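You operate a simulated robot arm through the tools that you are given. There is no shell and no other tool. Be economical: measure what you need, move in short steps, check, and stop when the job is done.

Carry out the task below with a simulated robot arm. There is one attempt and no reset: what you move stays moved.

Task
Rub-test the silver sample card under the silver weight: sled across and back.
Fine: card in the pocket of the rub board, weight left on the sled; once across and back is enough.

It is judged by the outcome, as a careful person would: the job done as asked, and still so three seconds after it is handed in. It fails if anything else is knocked over, pushed out of place, dropped, spilled or broken.

Robot
A 6-joint arm with a two-finger parallel gripper, fixed in place. Base frame: the origin is at the foot of the arm, x ahead of it, y to its left, z up; the work surface is at about z = 0. Units: m, degrees, N and s.
With the tool pointing down near the work surface it reaches from about 0.14 to 0.58 m from the base axis. Its first joint turns from -66.0 to 66.0 degrees. Payload 2.1 kg.
The TCP is the grasp point between the finger pads, 0.03 m short of the fingertips. In the tool frame z runs along the fingers and y along their closing line. Largest opening 0.094 m; finger width 0.028, thickness 0.01; the body of the gripper, 0.05 by 0.096 m, starts 0.055 m behind the TCP.
Orientation is that of the tool frame in the base frame, as a unit quaternion [x, y, z, w]. With the fingers straight down and closing along the base's y, the tool's x points along the base's -x, its y along +y and its z along -z.

Tools
- The arm moves only by the tool nudge_tool. Its argument "rows" is one flat list of numbers, 7 for each row, row after row: the shift along the tool's x, y, z in m, then the turn, a rotation vector about the tool's x, y, z in degrees, then the closure in counts, from 0 (fully open) to 255 (shut). In form: [tx, ty, tz, wx, wy, wz, gripper, tx, ty, tz, wx, wy, wz, gripper, ...]. A call has 1 to 10 rows; each row shifts and turns the commanded pose from where the row before left it, along the tool's axes as they then stand. Each row takes 0.2 s and may step no farther than 0.05 m and 8.6 degrees from the row before; otherwise, or with a gripper value out of range, the whole call is refused. Where a pose cannot be reached the arm comes as near as it can. A force on the tool above 90 N (or 10 N above the force at the start of the call, whichever is more), or a blocked arm, ends the call early, and 0.2 s more pass. Each finger travels about 0.072 m/s and halts on what it meets, pressing with about 35 N; the grip force reading is that of the motor and also rises with nothing between the fingers. The clock runs only during rows and for 0.2 s after the last one: add rows that do not move to give the fingers time. It gives the time, the measured TCP pose, the force on the tool (base axes), the opening and the grip force at its end, in the units of the frame above (readings bear some noise), and new pictures: "pictures" is both (left out), scene, wrist or none.
- Cameras (640 x 400 px; columns grow to the right, rows downward): "scene" is fixed at [0.0687, -0.3918, 0.4756]; the picture's right is [0.56, -0.83, 0.00], its down [-0.55, -0.37, -0.75] and it looks along [0.63, 0.42, -0.66] (base axes); focal length 307 px, centre (320, 200). "wrist" rides on the gripper at [0.076, 0.014, -0.102] in the tool frame; the picture's right is [-0.18, 0.98, 0.00], its down [-0.75, -0.14, -0.64] and it looks along [-0.63, -0.12, 0.77] (tool axes); focal length 243 px, centre (320, 200). There is no depth. A picture from a camera that has moved, and an enlarged one, comes with that camera's place and axes in the base frame and with its lens.
- enlarge(camera, box): a new picture of the part [left, top, right, bottom] of that camera's present view, enlarged. No time passes.
- finish_job(): hands the job in; it is judged then, once.

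Go step by step. Nothing tells you positions but the pictures and the camera data: compare them with the known pose of the tool, close in by small moves and look again before you grip or let go. The budget is 120 turns and 170 pictures, counting those below and the enlarged ones. Unless the task says otherwise, let go and move clear before handing in, and close with one line.

The tools are called after "Call:" by a JSON object that holds its "api" and its "payload". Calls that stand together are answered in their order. nudge_tool: Moves the arm, as the interface text tells. Its arguments: {"type":"object","properties":{"rows":{"type":"array","items":{"type":"number"}},"pictures":{"type":"string","enum":["both","scene","wrist","none"]}},"required":["rows"]} The other tools are called the same way: enlarge (camera, box) takes an enlarged picture of a part of a camera's view; finish_job () hands the job in.

At the start:

```text
clock: 0.0
ee_pos: [0.2301, -0.2177, 0.2928]
orientation: [0.0, 1.0, 0.001, 0.0]
contact_force: [0.3, -0.8, 0.4]
grip_width: 0.0942
grasp_force: 0.2
```

scene: 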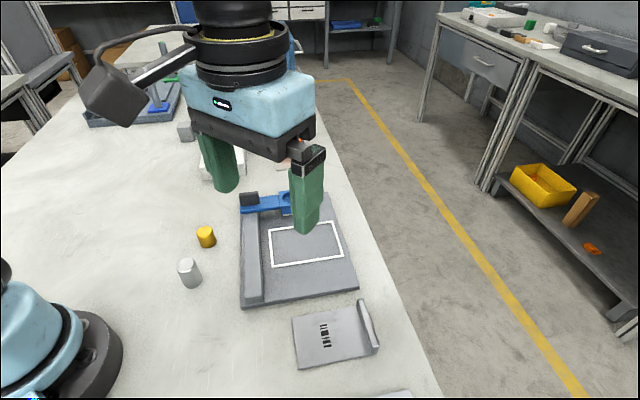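
wrist: 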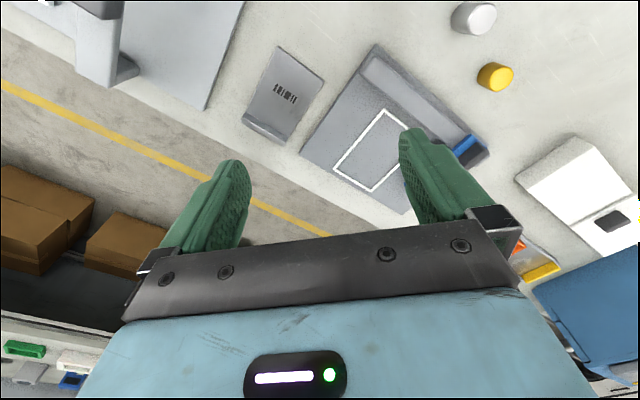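

I see the rub board with a white-outlined pocket, a blue sled, a silver card with an upright tab, and silver and yellow weights. I'll look closer before moving.

Call:
{"api": "enlarge", "payload": {"camera": "scene", "box": [150, 170, 400, 400]}}

Call:
{"api": "enlarge", "payload": {"camera": "wrist", "box": [220, 0, 640, 280]}}

```text
1.74 times, centred on (275, 285) of scene
camera zoom: at [0.0687, -0.3918, 0.4756], right [0.56, -0.83, 0.0], down [-0.55, -0.37, -0.75], along [0.63, 0.42, -0.66], focal length 533 px, centre (398, 52)
```

zoom: 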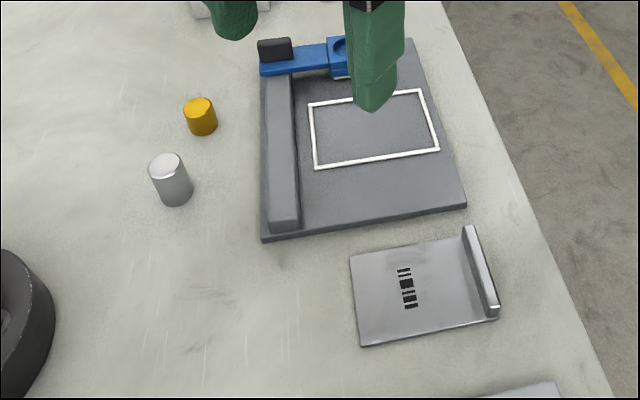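

```text
1.43 times, centred on (430, 140) of wrist
camera zoom: at [0.1544, -0.2046, 0.3952], right [0.18, 0.98, 0.0], down [0.75, -0.14, 0.64], along [0.63, -0.12, -0.77], focal length 347 px, centre (163, 286)
```

zoom: 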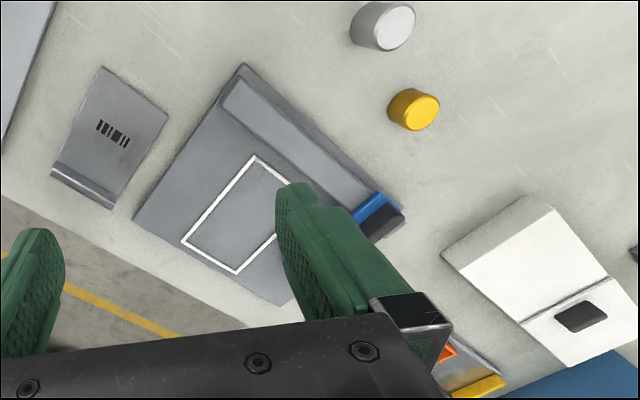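

The board lies rotated about 45° with the card parallel to it. I'll move the arm left for a clear view of the sled.

Call:
{"api": "nudge_tool", "payload": {"rows": [0, 0.05, 0, 0, 0, 0, 0, 0, 0.05, 0, 0, 0, 0, 0, 0, 0.05, 0, 0, 0, 0, 0, 0, 0.05, 0, 0, 0, 0, 0, 0, 0.05, 0, 0, 0, 0, 0, 0, 0.05, 0, 0, 0, 0, 0, 0, 0.04, 0, 0, 0, 0, 0], "pictures": "both"}}

```text
clock: 1.6
ee_pos: [0.2304, 0.1226, 0.2921]
orientation: [0.0, 1.0, 0.0, 0.0]
contact_force: [-0.6, 0.6, 0.4]
grip_width: 0.0941
grasp_force: 0.1
camera wrist: at [0.1544, 0.1367, 0.3947], right [0.18, 0.98, 0.0], down [0.75, -0.14, 0.64], along [0.63, -0.12, -0.77], focal length 243 px, centre (320, 200)
```

scene: 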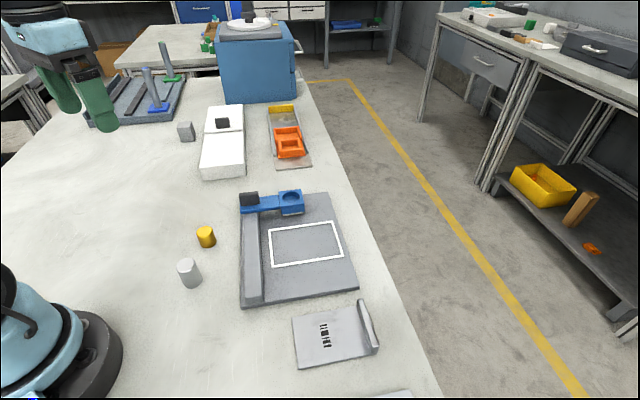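
wrist: 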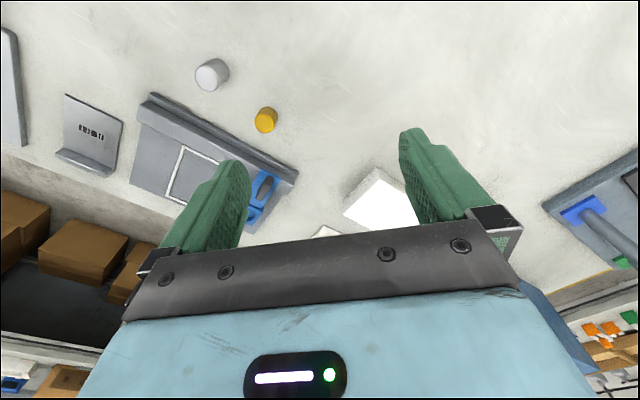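

Call:
{"api": "enlarge", "payload": {"camera": "scene", "box": [220, 170, 380, 270]}}

Call:
{"api": "enlarge", "payload": {"camera": "scene", "box": [230, 270, 438, 400]}}

Call:
{"api": "enlarge", "payload": {"camera": "wrist", "box": [40, 50, 340, 240]}}

```text
4.00 times, centred on (300, 220) of scene
camera zoom: at [0.0687, -0.3918, 0.4756], right [0.56, -0.83, 0.0], down [-0.55, -0.37, -0.75], along [0.63, 0.42, -0.66], focal length 1226 px, centre (400, 120)
```

zoom: 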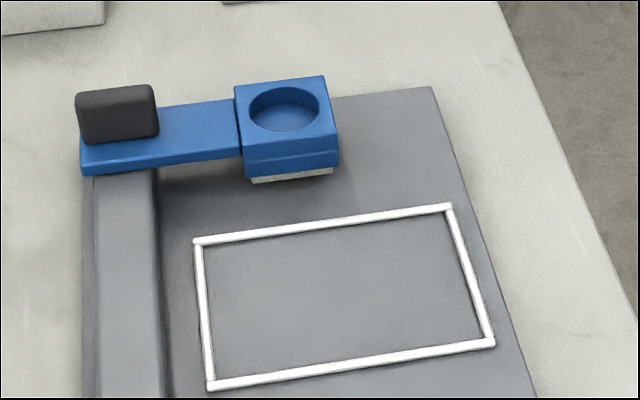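

```text
3.08 times, centred on (334, 335) of scene
camera zoom: at [0.0687, -0.3918, 0.4756], right [0.56, -0.83, 0.0], down [-0.55, -0.37, -0.75], along [0.63, 0.42, -0.66], focal length 943 px, centre (277, -215)
```

zoom: 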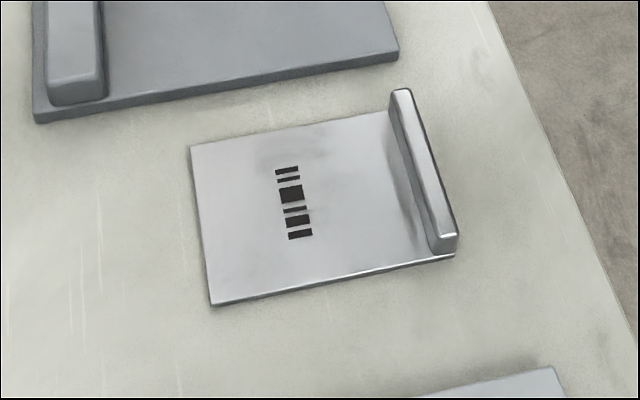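

```text
2.11 times, centred on (190, 145) of wrist
camera zoom: at [0.1544, 0.1367, 0.3947], right [0.18, 0.98, 0.0], down [0.75, -0.14, 0.64], along [0.63, -0.12, -0.77], focal length 511 px, centre (594, 316)
```

zoom: 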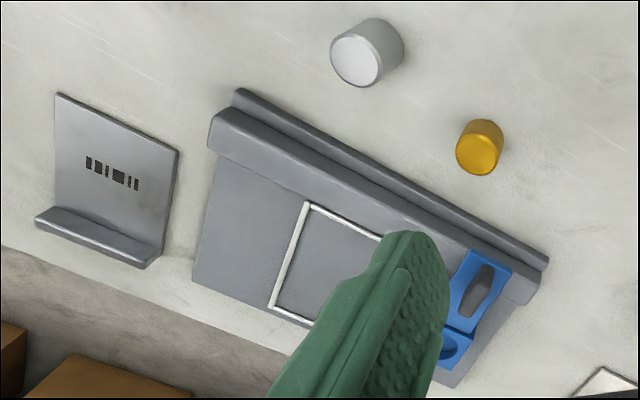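

The pocket is a raised white rim centred near (0.386, -0.144). The card centre is near (0.266, -0.285), with its tab near (0.304, -0.324). I'll go over the tab and turn 45° so the fingers close across it.

Call:
{"api": "nudge_tool", "payload": {"rows": [-0.0074, -0.0446, 0, 0, 0, 0, 0, -0.0074, -0.0446, 0, 0, 0, 0, 0, -0.0074, -0.0446, 0, 0, 0, 0, 0, -0.0074, -0.0446, 0, 0, 0, 0, 0, -0.0074, -0.0446, 0, 0, 0, 0, 0, -0.0074, -0.0446, 0, 0, 0, 0, 0, -0.0074, -0.0446, 0, 0, 0, 0, 0, -0.0074, -0.0446, 0, 0, 0, 0, 0, -0.0074, -0.0446, 0, 0, 0, 0, 0, -0.0074, -0.0446, 0, 0, 0, 0, 0], "pictures": "none"}}

Call:
{"api": "nudge_tool", "payload": {"rows": [0, 0, 0, 0, 0, -7.5, 0, 0, 0, 0, 0, 0, -7.5, 0, 0, 0, 0, 0, 0, -7.5, 0, 0, 0, 0, 0, 0, -7.5, 0, 0, 0, 0, 0, 0, -7.5, 0, 0, 0, 0, 0, 0, -7.5, 0, 0, 0, 0.04, 0, 0, 0, 0, 0, 0, 0.04, 0, 0, 0, 0, 0, 0, 0.04, 0, 0, 0, 0], "pictures": "both"}}

```text
clock: 3.8
ee_pos: [0.3038, -0.3236, 0.2942]
orientation: [0.0, 1.0, 0.0, 0.0]
contact_force: [0.1, -0.7, -0.4]
grip_width: 0.0941
grasp_force: 0.1
```

```text
clock: 5.8
ee_pos: [0.3062, -0.3257, 0.1725]
orientation: [-0.382, 0.924, 0.0, 0.0]
contact_force: [0.5, 0.3, 0.2]
grip_width: 0.094
grasp_force: 0.0
camera wrist: at [0.2414, -0.3706, 0.2743], right [-0.57, 0.82, 0.0], down [0.63, 0.43, 0.64], along [0.53, 0.36, -0.77], focal length 243 px, centre (320, 200)
```

scene: 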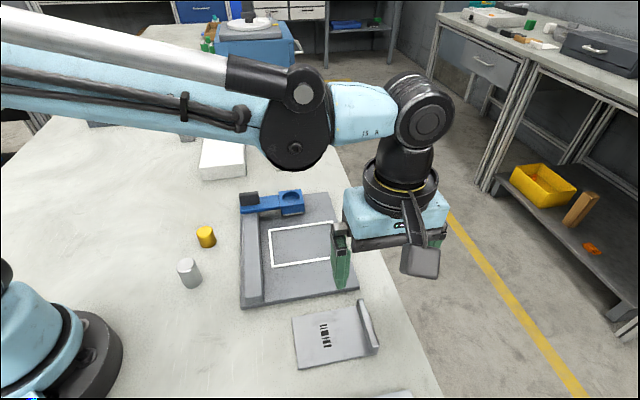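
wrist: 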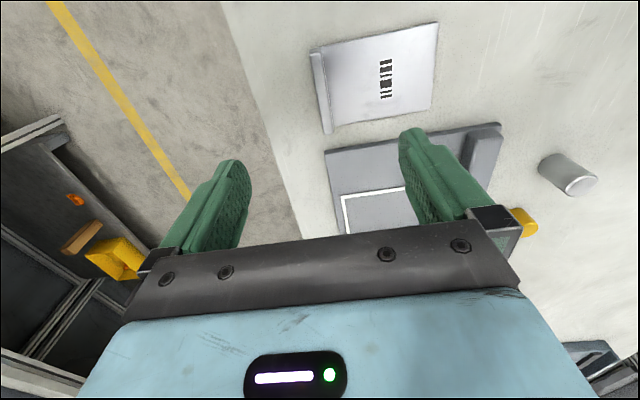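

The tab is aligned with the fingers to within a few mm. I'll correct this and lower partway, narrowing the fingers a little.

Call:
{"api": "nudge_tool", "payload": {"rows": [0.004, 0.0025, 0.03, 0, 0, 0, 90, 0, 0, 0.04, 0, 0, 0, 90, 0, 0, 0.02, 0, 0, 0, 90, 0, 0, 0, 0, 0, 0, 90], "pictures": "both"}}

```text
clock: 6.8
ee_pos: [0.3017, -0.3282, 0.0823]
orientation: [-0.383, 0.924, 0.0, 0.0]
contact_force: [-0.2, 0.6, -0.5]
grip_width: 0.0607
grasp_force: 0.1
camera wrist: at [0.2362, -0.3714, 0.1839], right [-0.56, 0.83, 0.0], down [0.63, 0.43, 0.64], along [0.53, 0.36, -0.77], focal length 243 px, centre (320, 200)
```

scene: 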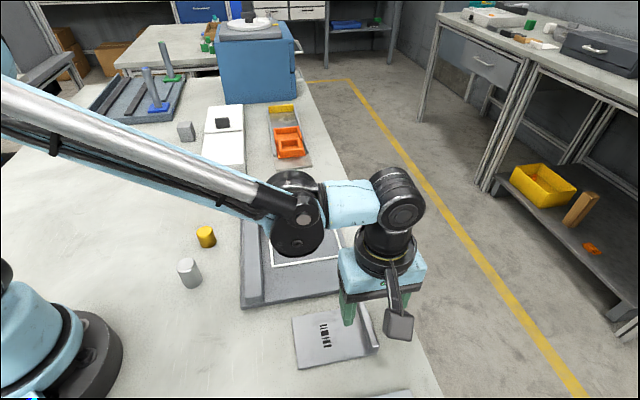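
wrist: 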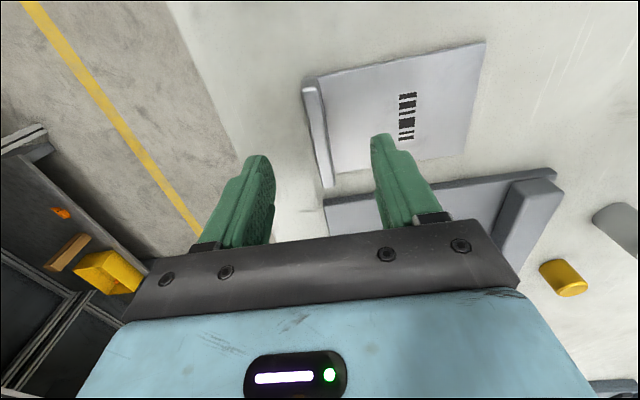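

The tab is centred between the fingers. I'll lower so the tips straddle it above the plate, then close.

Call:
{"api": "nudge_tool", "payload": {"rows": [0, 0, 0.025, 0, 0, 0, 90, 0, 0, 0.018, 0, 0, 0, 90, 0, 0, 0, 0, 0, 0, 90, 0, 0, 0, 0, 0, 0, 150, 0, 0, 0, 0, 0, 0, 200, 0, 0, 0, 0, 0, 0, 255, 0, 0, 0, 0, 0, 0, 255], "pictures": "both"}}

```text
clock: 8.4
ee_pos: [0.3012, -0.324, 0.0383]
orientation: [-0.383, 0.924, 0.001, 0.0]
contact_force: [0.4, 0.0, -0.1]
grip_width: 0.0113
grasp_force: 35.2
camera wrist: at [0.2375, -0.37, 0.1408], right [-0.56, 0.83, 0.0], down [0.63, 0.43, 0.64], along [0.53, 0.36, -0.77], focal length 243 px, centre (320, 200)
```

scene: 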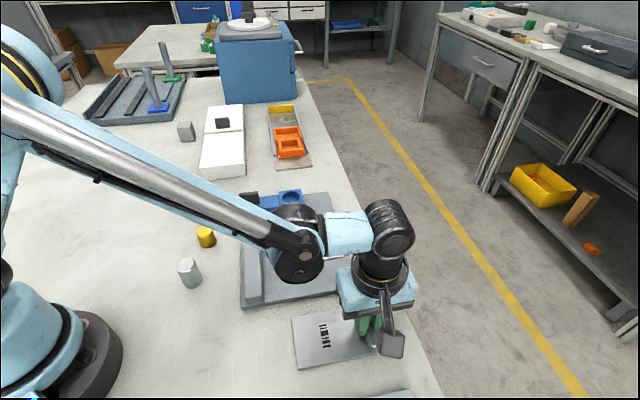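
wrist: 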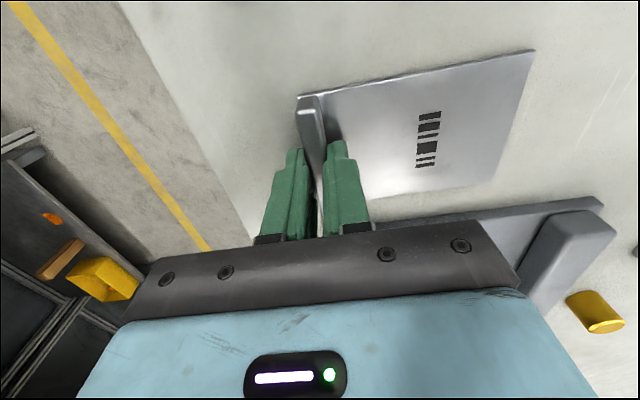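

The tab is gripped (11 mm). I'll lift the card and carry it over the pocket.

Call:
{"api": "nudge_tool", "payload": {"rows": [0, 0, -0.03, 0, 0, 0, 255, 0, 0, -0.04, 0, 0, 0, 255, -0.04, 0.0037, 0, 0, 0, 0, 255, -0.04, 0.0037, 0, 0, 0, 0, 255, -0.04, 0.0037, 0, 0, 0, 0, 255, -0.04, 0.0037, 0, 0, 0, 0, 255, -0.0246, 0, 0, 0, 0, 0, 255, 0, 0, 0, 0, 0, 0, 255], "pictures": "both"}}

```text
clock: 10.2
ee_pos: [0.4214, -0.1833, 0.1095]
orientation: [-0.383, 0.924, 0.0, 0.0]
contact_force: [-0.3, -0.8, -2.0]
grip_width: 0.0112
grasp_force: 34.8
camera wrist: at [0.357, -0.2282, 0.2117], right [-0.56, 0.83, 0.0], down [0.63, 0.43, 0.64], along [0.53, 0.36, -0.77], focal length 243 px, centre (320, 200)
```

scene: 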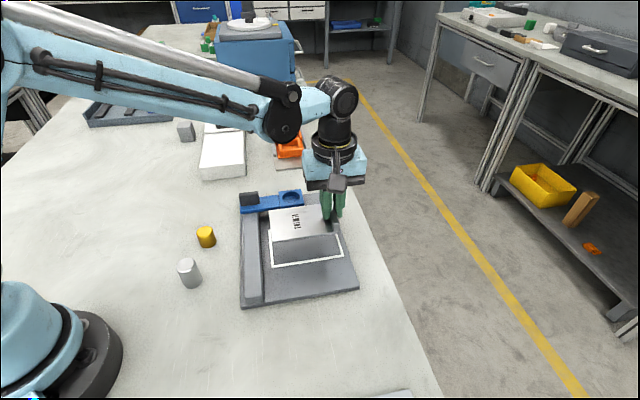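
wrist: 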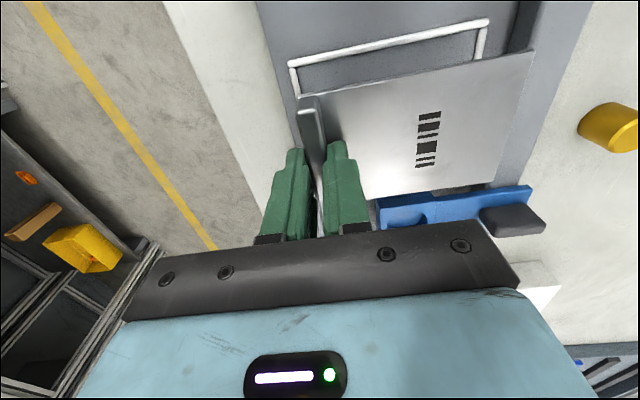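

The card is over the pocket, so I'll lower to just above the rim and check the alignment.

Call:
{"api": "nudge_tool", "payload": {"rows": [0, 0, 0.02, 0, 0, 0, 255, 0, 0, 0.02, 0, 0, 0, 255, 0, 0, 0, 0, 0, 0, 255], "pictures": "both"}}

Call:
{"api": "enlarge", "payload": {"camera": "scene", "box": [220, 170, 380, 270]}}

Call:
{"api": "enlarge", "payload": {"camera": "wrist", "box": [240, 20, 560, 220]}}

```text
clock: 11.0
ee_pos: [0.4211, -0.1839, 0.0708]
orientation: [-0.382, 0.924, 0.0, -0.001]
contact_force: [0.2, -1.0, -2.0]
grip_width: 0.0115
grasp_force: 34.5
camera wrist: at [0.3565, -0.2287, 0.1724], right [-0.56, 0.83, 0.0], down [0.63, 0.43, 0.64], along [0.53, 0.36, -0.77], focal length 243 px, centre (320, 200)
```

scene: 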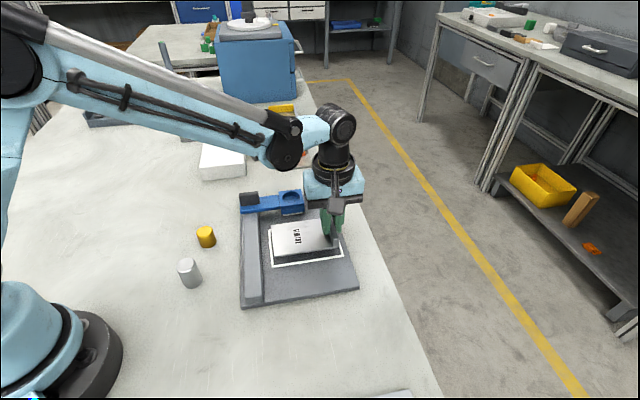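
wrist: 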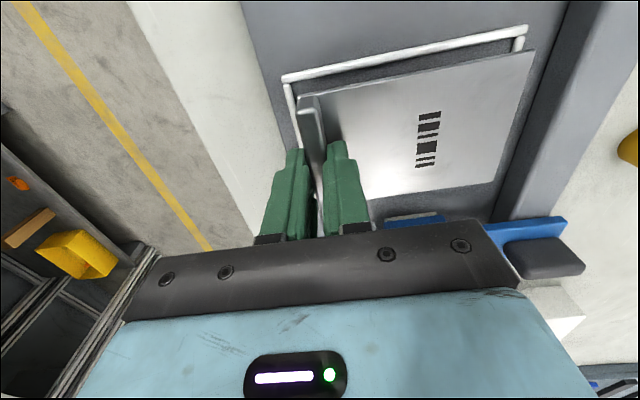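

```text
4.00 times, centred on (300, 220) of scene
camera zoom: at [0.0687, -0.3918, 0.4756], right [0.56, -0.83, 0.0], down [-0.55, -0.37, -0.75], along [0.63, 0.42, -0.66], focal length 1226 px, centre (400, 120)
```

zoom: 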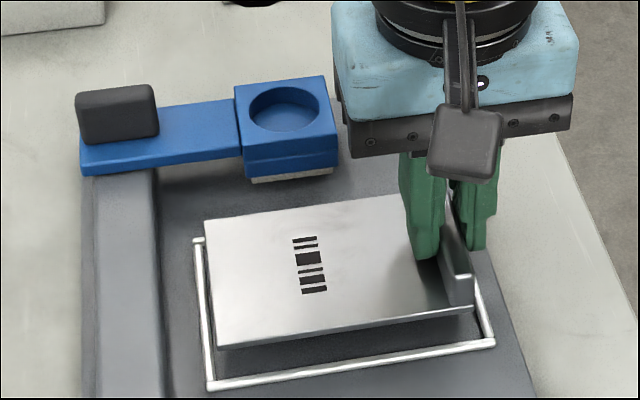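

```text
2.00 times, centred on (400, 120) of wrist
camera zoom: at [0.3565, -0.2287, 0.1724], right [-0.56, 0.83, 0.0], down [0.63, 0.43, 0.64], along [0.53, 0.36, -0.77], focal length 485 px, centre (160, 360)
```

zoom: 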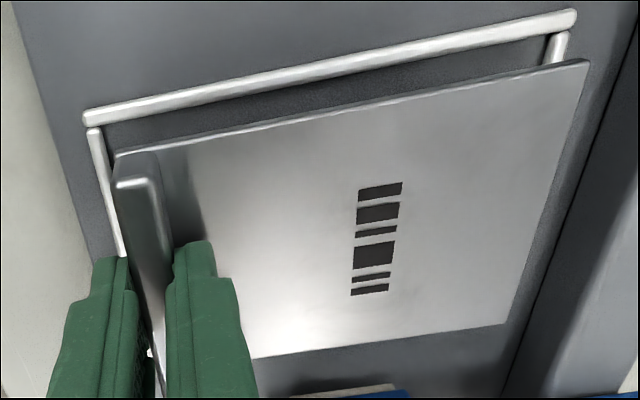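

The card needs about 1.5 mm outward. I'll correct that and lower until it's just about touching the board.

Call:
{"api": "nudge_tool", "payload": {"rows": [0.0005, -0.0015, 0, 0, 0, 0, 255, 0, 0, 0.01, 0, 0, 0, 255, 0, 0, 0.005, 0, 0, 0, 255, 0, 0, 0.003, 0, 0, 0, 255, 0, 0, 0, 0, 0, 0, 255], "pictures": "both"}}

Call:
{"api": "enlarge", "payload": {"camera": "scene", "box": [220, 170, 380, 270]}}

Call:
{"api": "enlarge", "payload": {"camera": "wrist", "box": [240, 20, 560, 220]}}

```text
clock: 12.2
ee_pos: [0.4213, -0.1858, 0.0529]
orientation: [-0.383, 0.924, 0.0, 0.0]
contact_force: [-0.1, -0.5, -1.4]
grip_width: 0.0111
grasp_force: 35.3
camera wrist: at [0.3574, -0.231, 0.1544], right [-0.56, 0.83, 0.0], down [0.63, 0.43, 0.64], along [0.53, 0.36, -0.77], focal length 243 px, centre (320, 200)
```

scene: 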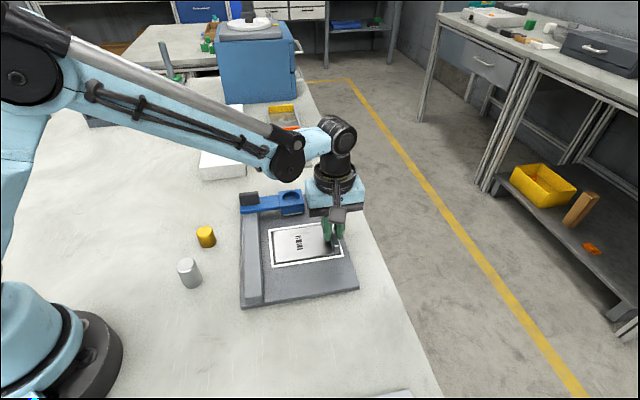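
wrist: 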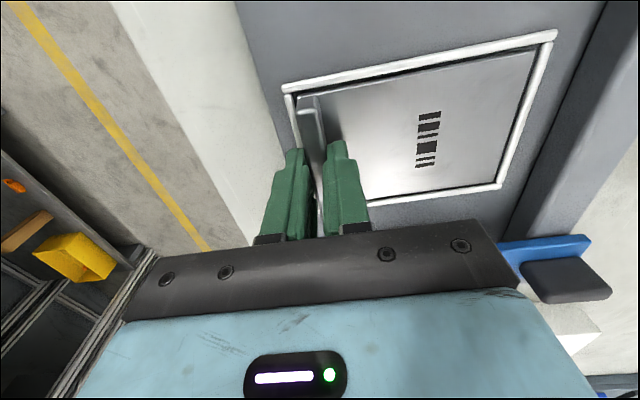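

```text
4.00 times, centred on (300, 220) of scene
camera zoom: at [0.0687, -0.3918, 0.4756], right [0.56, -0.83, 0.0], down [-0.55, -0.37, -0.75], along [0.63, 0.42, -0.66], focal length 1226 px, centre (400, 120)
```

zoom: 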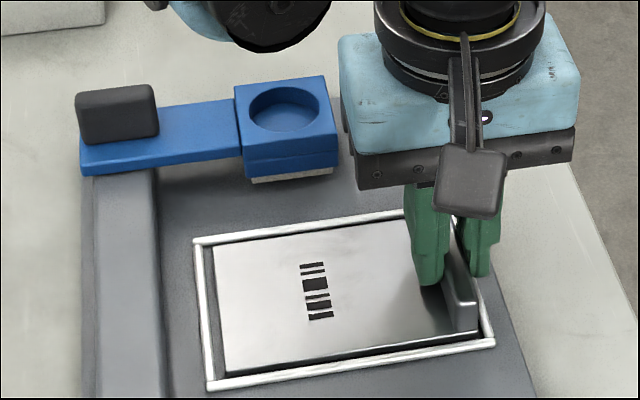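

```text
2.00 times, centred on (400, 120) of wrist
camera zoom: at [0.3574, -0.231, 0.1544], right [-0.56, 0.83, 0.0], down [0.63, 0.43, 0.64], along [0.53, 0.36, -0.77], focal length 485 px, centre (160, 360)
```

zoom: 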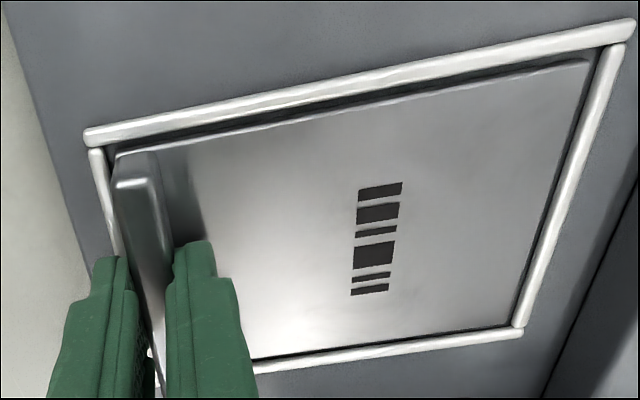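

The card is well inside the rim on all sides. I'll creep down to contact.

Call:
{"api": "nudge_tool", "payload": {"rows": [0, 0, 0.001, 0, 0, 0, 255, 0, 0, 0.001, 0, 0, 0, 255, 0, 0, 0.001, 0, 0, 0, 255, 0, 0, 0, 0, 0, 0, 255], "pictures": "none"}}

```text
clock: 13.2
ee_pos: [0.4213, -0.1875, 0.0499]
orientation: [-0.383, 0.924, -0.001, 0.0]
contact_force: [2.6, -0.1, 29.1]
grip_width: 0.011
grasp_force: 35.0
```

The card is seated on the board. I'll ease off 1 mm, open gently and lift.

Call:
{"api": "nudge_tool", "payload": {"rows": [0, 0, -0.001, 0, 0, 0, 255, 0, 0, -0.0005, 0, 0, 0, 200, 0, 0, 0, 0, 0, 0, 180, 0, 0, 0, 0, 0, 0, 180, 0, 0, 0, 0, 0, 0, 180, 0, 0, -0.03, 0, 0, 0, 180, 0, 0, -0.04, 0, 0, 0, 180, 0, 0, -0.04, 0, 0, 0, 100], "pictures": "both"}}

Call:
{"api": "enlarge", "payload": {"camera": "scene", "box": [220, 170, 380, 270]}}

```text
clock: 15.0
ee_pos: [0.4207, -0.1866, 0.1602]
orientation: [-0.383, 0.924, 0.001, 0.0]
contact_force: [-1.0, -0.4, 0.4]
grip_width: 0.0571
grasp_force: 0.1
camera wrist: at [0.3578, -0.2316, 0.2633], right [-0.56, 0.83, 0.0], down [0.63, 0.43, 0.64], along [0.53, 0.36, -0.77], focal length 243 px, centre (320, 200)
```

scene: 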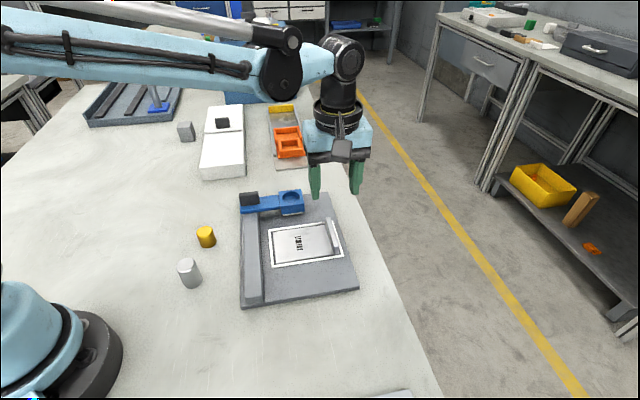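
wrist: 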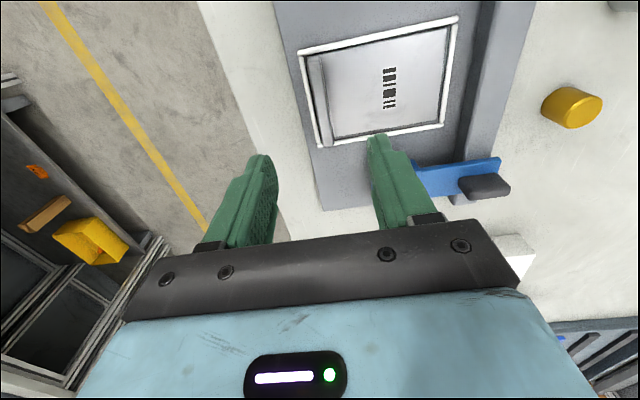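

```text
4.00 times, centred on (300, 220) of scene
camera zoom: at [0.0687, -0.3918, 0.4756], right [0.56, -0.83, 0.0], down [-0.55, -0.37, -0.75], along [0.63, 0.42, -0.66], focal length 1226 px, centre (400, 120)
```

zoom: 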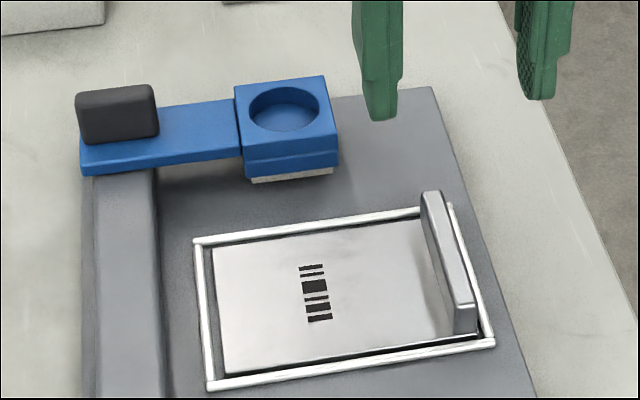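

The card lies flat inside the rim. Next is the silver weight near (0.207, -0.025), so I'll move above it.

Call:
{"api": "nudge_tool", "payload": {"rows": [0.0061, 0.0442, 0, 0, 0, 0, 90, 0.0061, 0.0442, 0, 0, 0, 0, 90, 0.0061, 0.0442, 0, 0, 0, 0, 90, 0.0061, 0.0442, 0, 0, 0, 0, 90, 0.0061, 0.0442, 0, 0, 0, 0, 90, 0.0061, 0.0442, 0, 0, 0, 0, 90, 0, 0, 0, 0, 0, 0, 90], "pictures": "both"}}

Call:
{"api": "enlarge", "payload": {"camera": "wrist", "box": [240, 20, 400, 180]}}

```text
clock: 16.6
ee_pos: [0.209, -0.0237, 0.1613]
orientation: [-0.383, 0.924, 0.0, 0.0]
contact_force: [0.7, 0.4, 0.1]
grip_width: 0.0611
grasp_force: 0.1
camera wrist: at [0.1442, -0.0681, 0.2637], right [-0.56, 0.83, 0.0], down [0.63, 0.43, 0.64], along [0.53, 0.36, -0.77], focal length 243 px, centre (320, 200)
```

scene: 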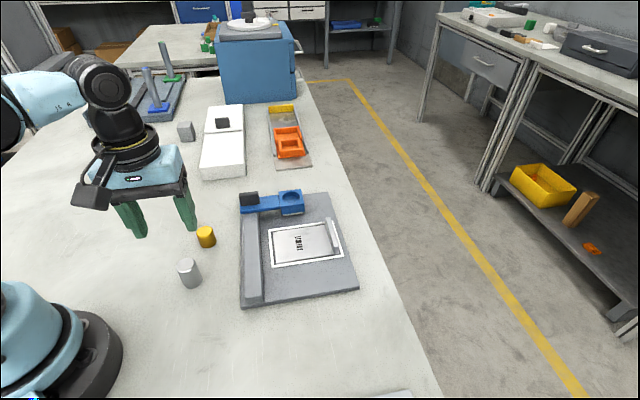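
wrist: 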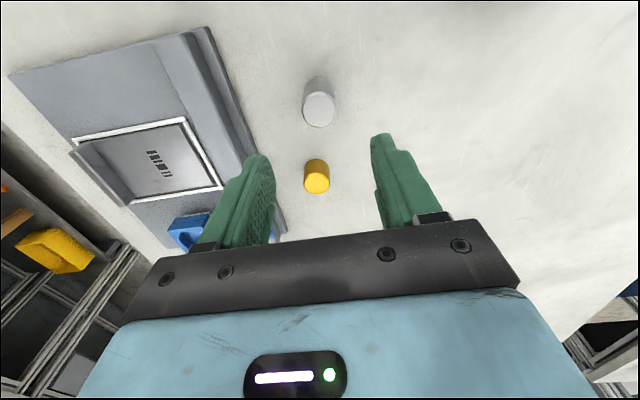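

```text
2.50 times, centred on (320, 100) of wrist
camera zoom: at [0.1442, -0.0681, 0.2637], right [-0.56, 0.83, 0.0], down [0.63, 0.43, 0.64], along [0.53, 0.36, -0.77], focal length 606 px, centre (320, 450)
```

zoom: 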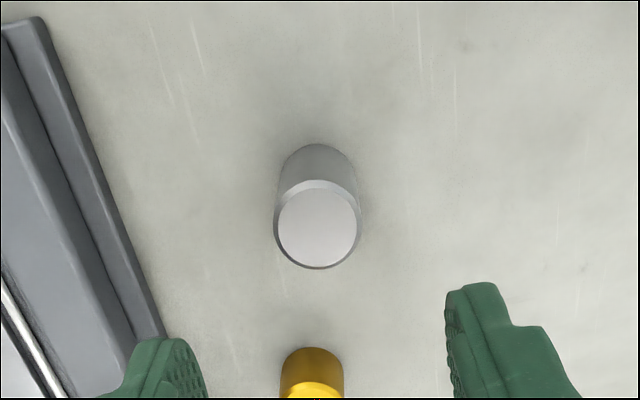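

The silver weight stands at about (0.207, -0.026), roughly 31 mm across and 52 mm tall. I'll lower over it and grip its upper part.

Call:
{"api": "nudge_tool", "payload": {"rows": [0.0033, 0, 0.03, 0, 0, 0, 90, 0, 0, 0.04, 0, 0, 0, 90, 0, 0, 0.025, 0, 0, 0, 90, 0, 0, 0, 0, 0, 0, 90], "pictures": "both"}}

```text
clock: 17.6
ee_pos: [0.2052, -0.0282, 0.0678]
orientation: [-0.383, 0.924, -0.001, 0.0]
contact_force: [0.4, 0.5, 0.4]
grip_width: 0.0609
grasp_force: 0.0
camera wrist: at [0.1416, -0.0714, 0.1692], right [-0.56, 0.83, 0.0], down [0.63, 0.43, 0.64], along [0.53, 0.36, -0.77], focal length 243 px, centre (320, 200)
```

scene: 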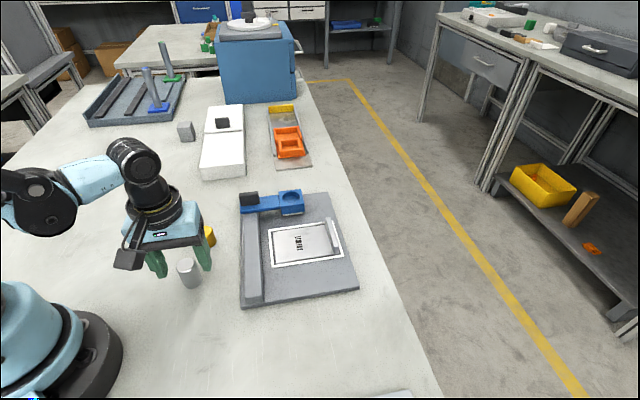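
wrist: 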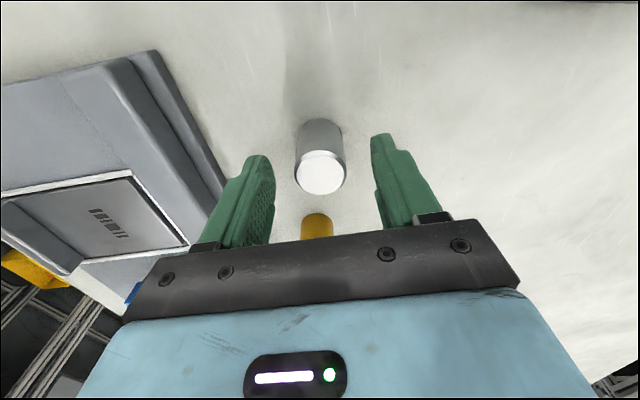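

Call:
{"api": "nudge_tool", "payload": {"rows": [-0.0012, 0, 0.01, 0, 0, 0, 90, 0, 0, 0.009, 0, 0, 0, 90, 0, 0, 0, 0, 0, 0, 120, 0, 0, 0, 0, 0, 0, 160, 0, 0, 0, 0, 0, 0, 220, 0, 0, 0, 0, 0, 0, 255, 0, 0, 0, 0, 0, 0, 255], "pictures": "both"}}

```text
clock: 19.2
ee_pos: [0.2056, -0.0254, 0.047]
orientation: [-0.382, 0.924, 0.001, -0.001]
contact_force: [0.2, -0.2, 0.2]
grip_width: 0.0315
grasp_force: 35.1
camera wrist: at [0.1422, -0.0696, 0.1486], right [-0.56, 0.83, 0.0], down [0.63, 0.43, 0.64], along [0.53, 0.36, -0.77], focal length 243 px, centre (320, 200)
```

scene: 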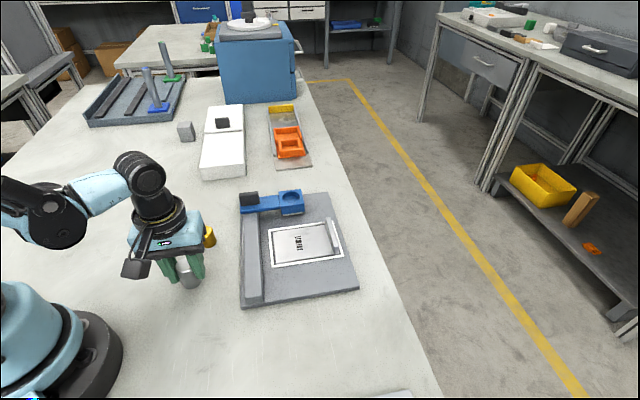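
wrist: 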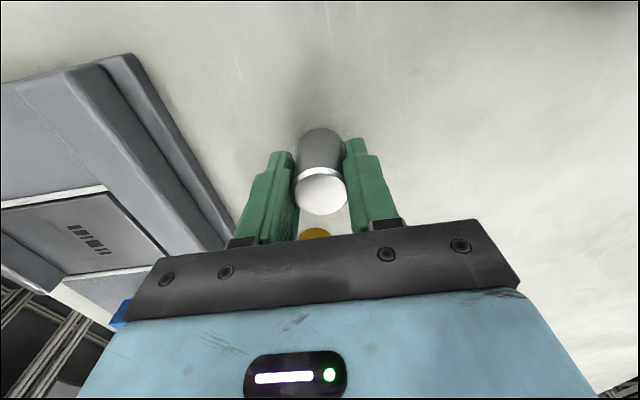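

The weight is gripped. I'll lift it and carry it high over the sled socket, then look.

Call:
{"api": "nudge_tool", "payload": {"rows": [0, 0, -0.04, 0, 0, 0, 255, 0, 0, -0.04, 0, 0, 0, 255, 0, 0, -0.04, 0, 0, 0, 255, -0.025, -0.0337, 0, 0, 0, 0, 255, -0.025, -0.0337, 0, 0, 0, 0, 255, -0.025, -0.0337, 0, 0, 0, 0, 255, -0.025, -0.0337, 0, 0, 0, 0, 255, -0.025, -0.0337, 0, 0, 0, 0, 255, -0.0255, -0.0337, 0, 0, 0, 0, 255, 0, 0, 0, 0, 0, 0, 255], "pictures": "both"}}

Call:
{"api": "enlarge", "payload": {"camera": "wrist", "box": [240, 60, 480, 210]}}

Call:
{"api": "enlarge", "payload": {"camera": "scene", "box": [220, 120, 380, 220]}}

```text
clock: 21.4
ee_pos: [0.4543, -0.0606, 0.167]
orientation: [-0.383, 0.924, 0.0, 0.001]
contact_force: [0.2, -0.1, -3.6]
grip_width: 0.0314
grasp_force: 34.9
camera wrist: at [0.3903, -0.1054, 0.2697], right [-0.56, 0.83, 0.0], down [0.63, 0.43, 0.64], along [0.53, 0.36, -0.77], focal length 243 px, centre (320, 200)
```

scene: 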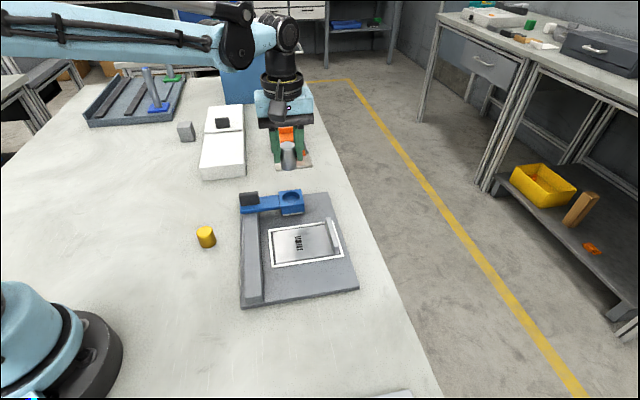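
wrist: 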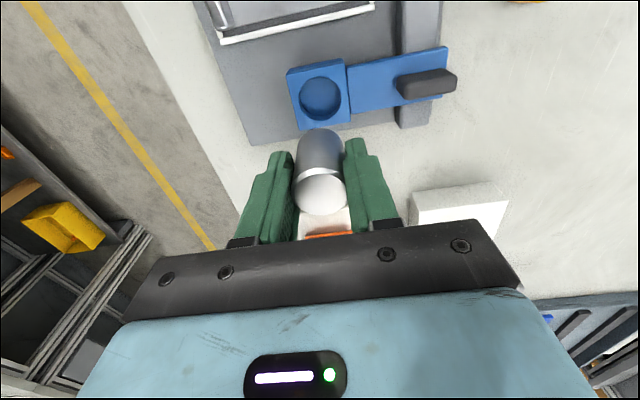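

```text
2.67 times, centred on (360, 135) of wrist
camera zoom: at [0.3903, -0.1054, 0.2697], right [-0.56, 0.83, 0.0], down [0.63, 0.43, 0.64], along [0.53, 0.36, -0.77], focal length 647 px, centre (213, 373)
```

zoom: 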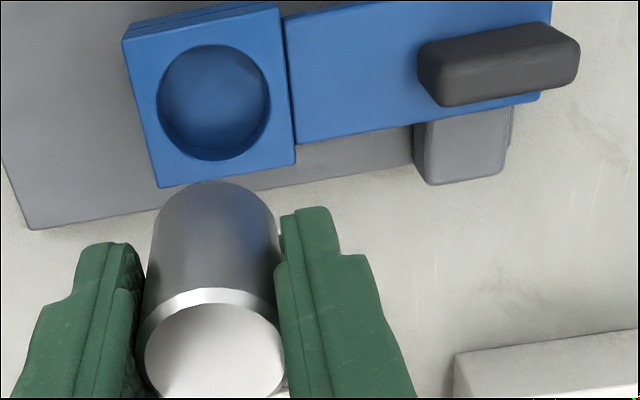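

```text
4.00 times, centred on (300, 170) of scene
camera zoom: at [0.0687, -0.3918, 0.4756], right [0.56, -0.83, 0.0], down [-0.55, -0.37, -0.75], along [0.63, 0.42, -0.66], focal length 1226 px, centre (400, 320)
```

zoom: 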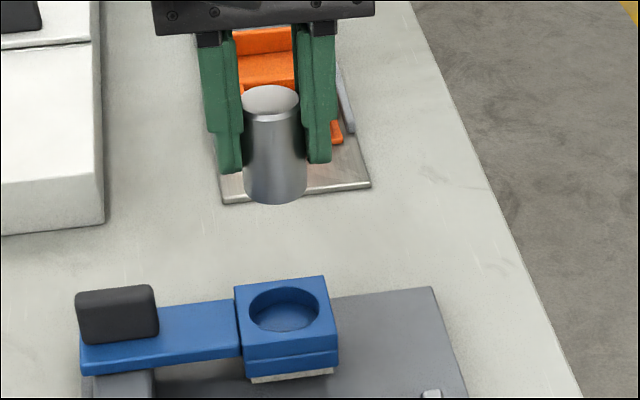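

The socket centre triangulates to about (0.446, -0.0675) with its top at z≈0.052. I'll shift over it and lower to just above.

Call:
{"api": "nudge_tool", "payload": {"rows": [0.0107, 0.001, 0, 0, 0, 0, 255, 0, 0, 0.03, 0, 0, 0, 255, 0, 0, 0.02, 0, 0, 0, 255, 0, 0, 0, 0, 0, 0, 255], "pictures": "both"}}

Call:
{"api": "enlarge", "payload": {"camera": "wrist", "box": [240, 60, 480, 210]}}

Call:
{"api": "enlarge", "payload": {"camera": "scene", "box": [220, 120, 380, 220]}}

```text
clock: 22.4
ee_pos: [0.4468, -0.0682, 0.1157]
orientation: [-0.383, 0.924, 0.001, 0.0]
contact_force: [-0.9, 0.2, -3.1]
grip_width: 0.0315
grasp_force: 34.6
camera wrist: at [0.3828, -0.1129, 0.2179], right [-0.56, 0.83, 0.0], down [0.63, 0.43, 0.64], along [0.53, 0.36, -0.77], focal length 243 px, centre (320, 200)
```

scene: 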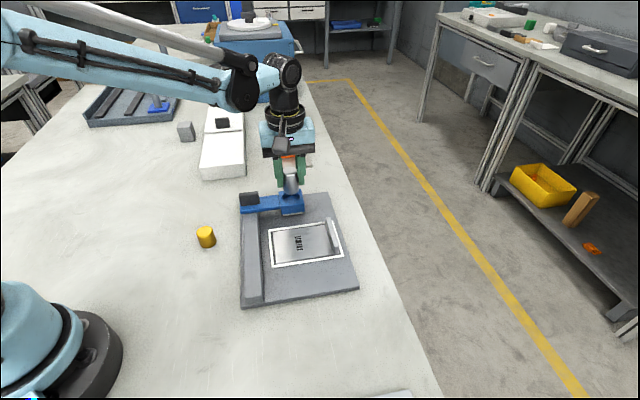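
wrist: 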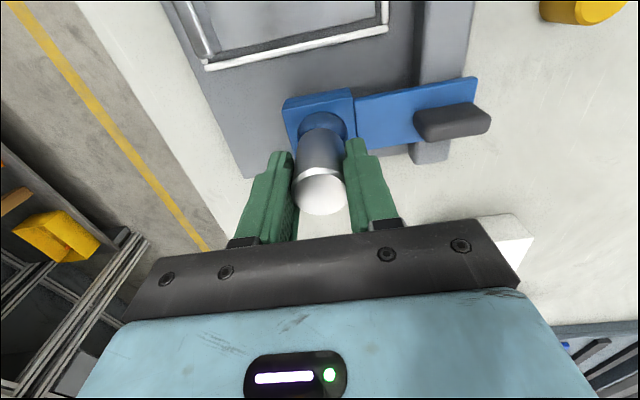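

```text
2.67 times, centred on (360, 135) of wrist
camera zoom: at [0.3828, -0.1129, 0.2179], right [-0.56, 0.83, 0.0], down [0.63, 0.43, 0.64], along [0.53, 0.36, -0.77], focal length 647 px, centre (213, 373)
```

zoom: 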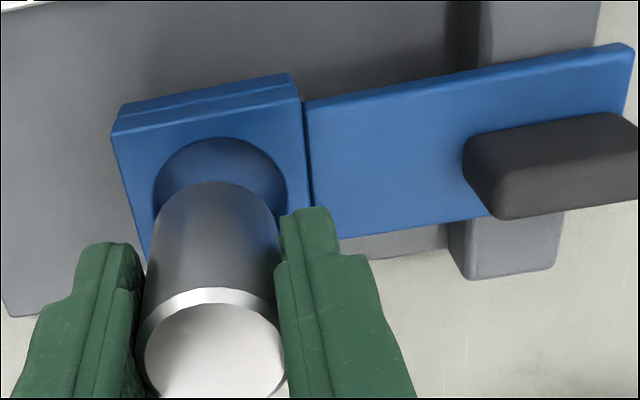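

```text
4.00 times, centred on (300, 170) of scene
camera zoom: at [0.0687, -0.3918, 0.4756], right [0.56, -0.83, 0.0], down [-0.55, -0.37, -0.75], along [0.63, 0.42, -0.66], focal length 1226 px, centre (400, 320)
```

zoom: 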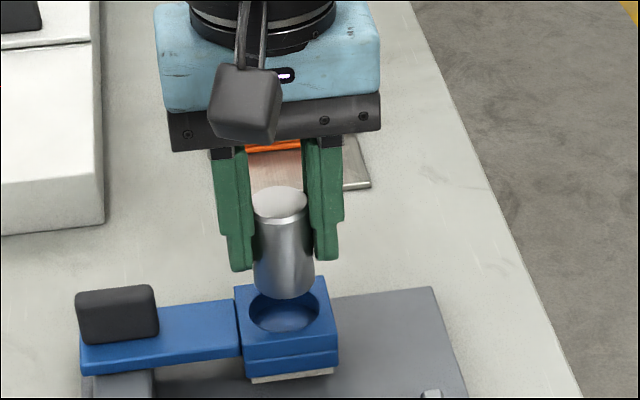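

The weight is nearly concentric with the socket. I'll make a ~1 mm correction and lower to the socket's lip.

Call:
{"api": "nudge_tool", "payload": {"rows": [0.0012, 0.0007, 0.006, 0, 0, 0, 255, 0, 0, 0.006, 0, 0, 0, 255, 0, 0, 0, 0, 0, 0, 255], "pictures": "both"}}

Call:
{"api": "enlarge", "payload": {"camera": "wrist", "box": [250, 80, 410, 200]}}

Call:
{"api": "enlarge", "payload": {"camera": "scene", "box": [250, 155, 330, 225]}}

```text
clock: 23.2
ee_pos: [0.4455, -0.0688, 0.1062]
orientation: [-0.382, 0.924, -0.001, -0.001]
contact_force: [-0.3, 0.3, -4.5]
grip_width: 0.0314
grasp_force: 35.2
camera wrist: at [0.3815, -0.113, 0.2071], right [-0.56, 0.83, 0.0], down [0.63, 0.43, 0.64], along [0.53, 0.36, -0.77], focal length 243 px, centre (320, 200)
```

scene: 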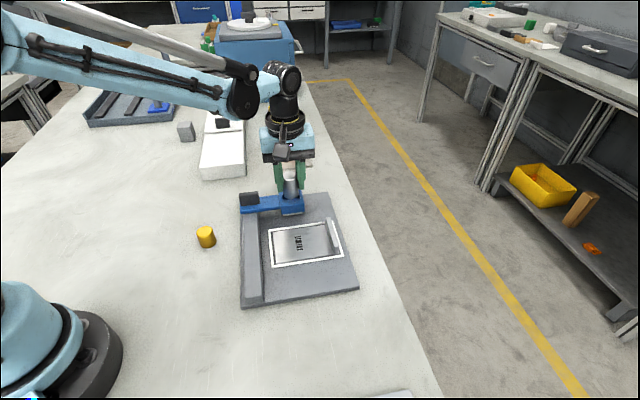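
wrist: 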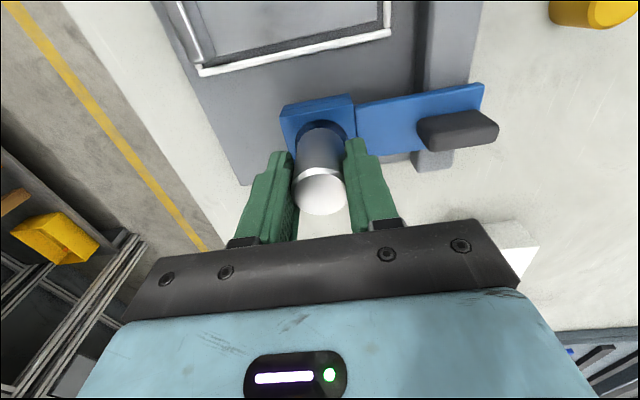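

```text
3.33 times, centred on (330, 140) of wrist
camera zoom: at [0.3815, -0.113, 0.2071], right [-0.56, 0.83, 0.0], down [0.63, 0.43, 0.64], along [0.53, 0.36, -0.77], focal length 809 px, centre (287, 400)
```

zoom: 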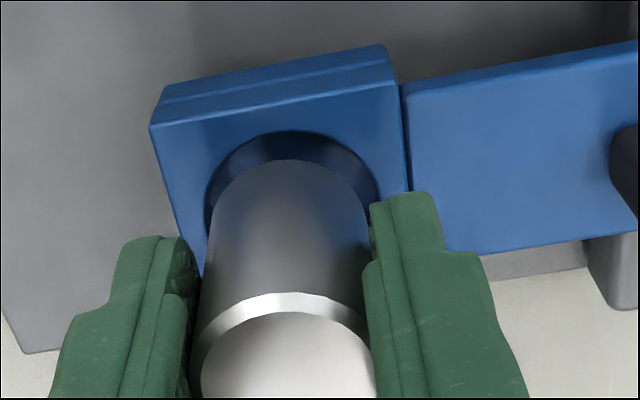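

```text
5.71 times, centred on (290, 190) of scene
camera zoom: at [0.0687, -0.3918, 0.4756], right [0.56, -0.83, 0.0], down [-0.55, -0.37, -0.75], along [0.63, 0.42, -0.66], focal length 1752 px, centre (491, 257)
```

zoom: 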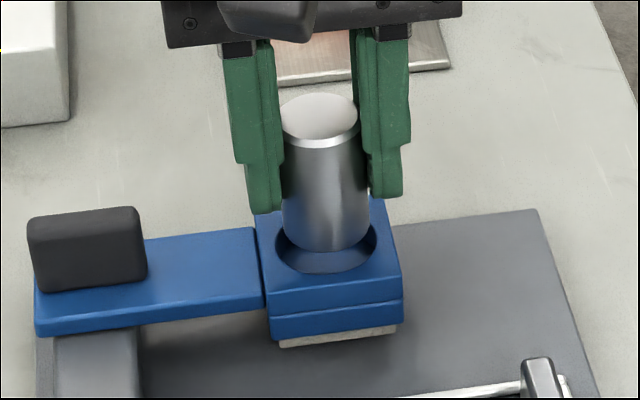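

Concentric in both views. I'll lower into the socket until contact.

Call:
{"api": "nudge_tool", "payload": {"rows": [0, 0, 0.006, 0, 0, 0, 255, 0, 0, 0.004, 0, 0, 0, 255, 0, 0, 0.002, 0, 0, 0, 255, 0, 0, 0, 0, 0, 0, 255], "pictures": "both"}}

Call:
{"api": "enlarge", "payload": {"camera": "scene", "box": [250, 155, 330, 225]}}

```text
clock: 24.2
ee_pos: [0.446, -0.0694, 0.0926]
orientation: [-0.382, 0.924, 0.0, 0.0]
contact_force: [-0.5, 0.1, -3.0]
grip_width: 0.0314
grasp_force: 35.1
camera wrist: at [0.3815, -0.1139, 0.1943], right [-0.56, 0.83, 0.0], down [0.63, 0.43, 0.64], along [0.53, 0.36, -0.77], focal length 243 px, centre (320, 200)
```

scene: 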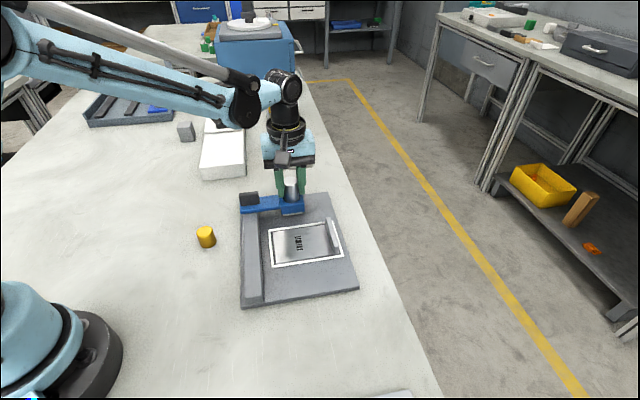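
wrist: 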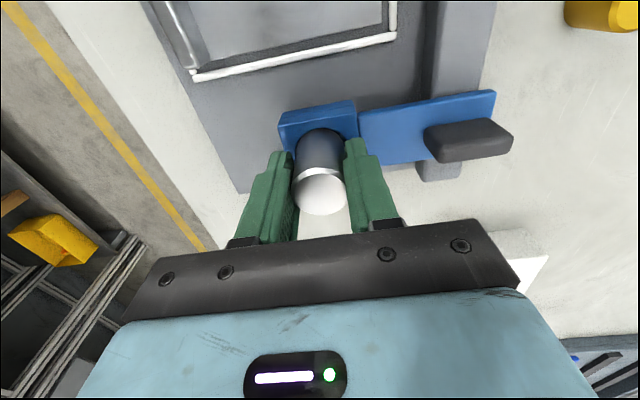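

```text
5.71 times, centred on (290, 190) of scene
camera zoom: at [0.0687, -0.3918, 0.4756], right [0.56, -0.83, 0.0], down [-0.55, -0.37, -0.75], along [0.63, 0.42, -0.66], focal length 1752 px, centre (491, 257)
```

zoom: 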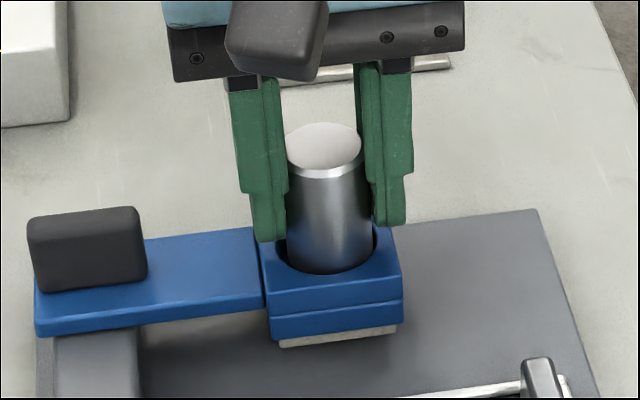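

Call:
{"api": "nudge_tool", "payload": {"rows": [0, 0, 0.0015, 0, 0, 0, 255, 0, 0, 0.0015, 0, 0, 0, 255, 0, 0, 0, 0, 0, 0, 255], "pictures": "none"}}

```text
clock: 25.0
ee_pos: [0.4454, -0.0702, 0.0887]
orientation: [-0.382, 0.924, 0.0, 0.0]
contact_force: [1.1, 0.4, -2.8]
grip_width: 0.0316
grasp_force: 35.2
```

Call:
{"api": "nudge_tool", "payload": {"rows": [0, 0, 0.0012, 0, 0, 0, 255, 0, 0, 0.0012, 0, 0, 0, 255, 0, 0, 0, 0, 0, 0, 255], "pictures": "scene"}}

Call:
{"api": "enlarge", "payload": {"camera": "scene", "box": [250, 155, 330, 225]}}

```text
clock: 25.8
ee_pos: [0.4459, -0.0688, 0.0882]
orientation: [-0.383, 0.924, 0.0, 0.0]
contact_force: [-0.8, 0.2, -3.6]
grip_width: 0.0312
grasp_force: 34.7
```

scene: 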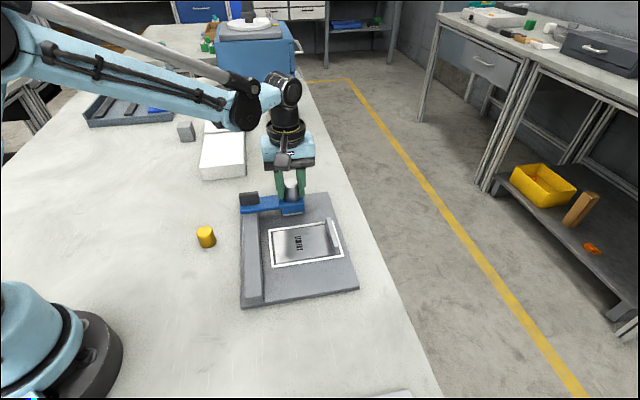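

```text
5.71 times, centred on (290, 190) of scene
camera zoom: at [0.0687, -0.3918, 0.4756], right [0.56, -0.83, 0.0], down [-0.55, -0.37, -0.75], along [0.63, 0.42, -0.66], focal length 1752 px, centre (491, 257)
```

zoom: 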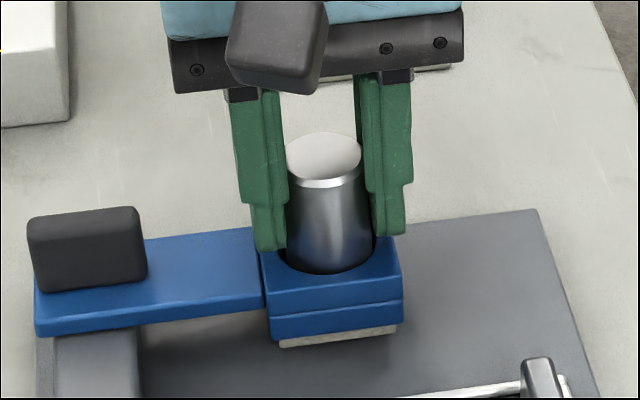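

Call:
{"api": "nudge_tool", "payload": {"rows": [0, 0, 0.001, 0, 0, 0, 255, 0, 0, 0.001, 0, 0, 0, 255, 0, 0, 0, 0, 0, 0, 255], "pictures": "none"}}

```text
clock: 26.6
ee_pos: [0.4471, -0.0697, 0.0845]
orientation: [-0.383, 0.924, 0.0, 0.001]
contact_force: [-0.1, 0.0, -2.0]
grip_width: 0.0315
grasp_force: 34.6
```

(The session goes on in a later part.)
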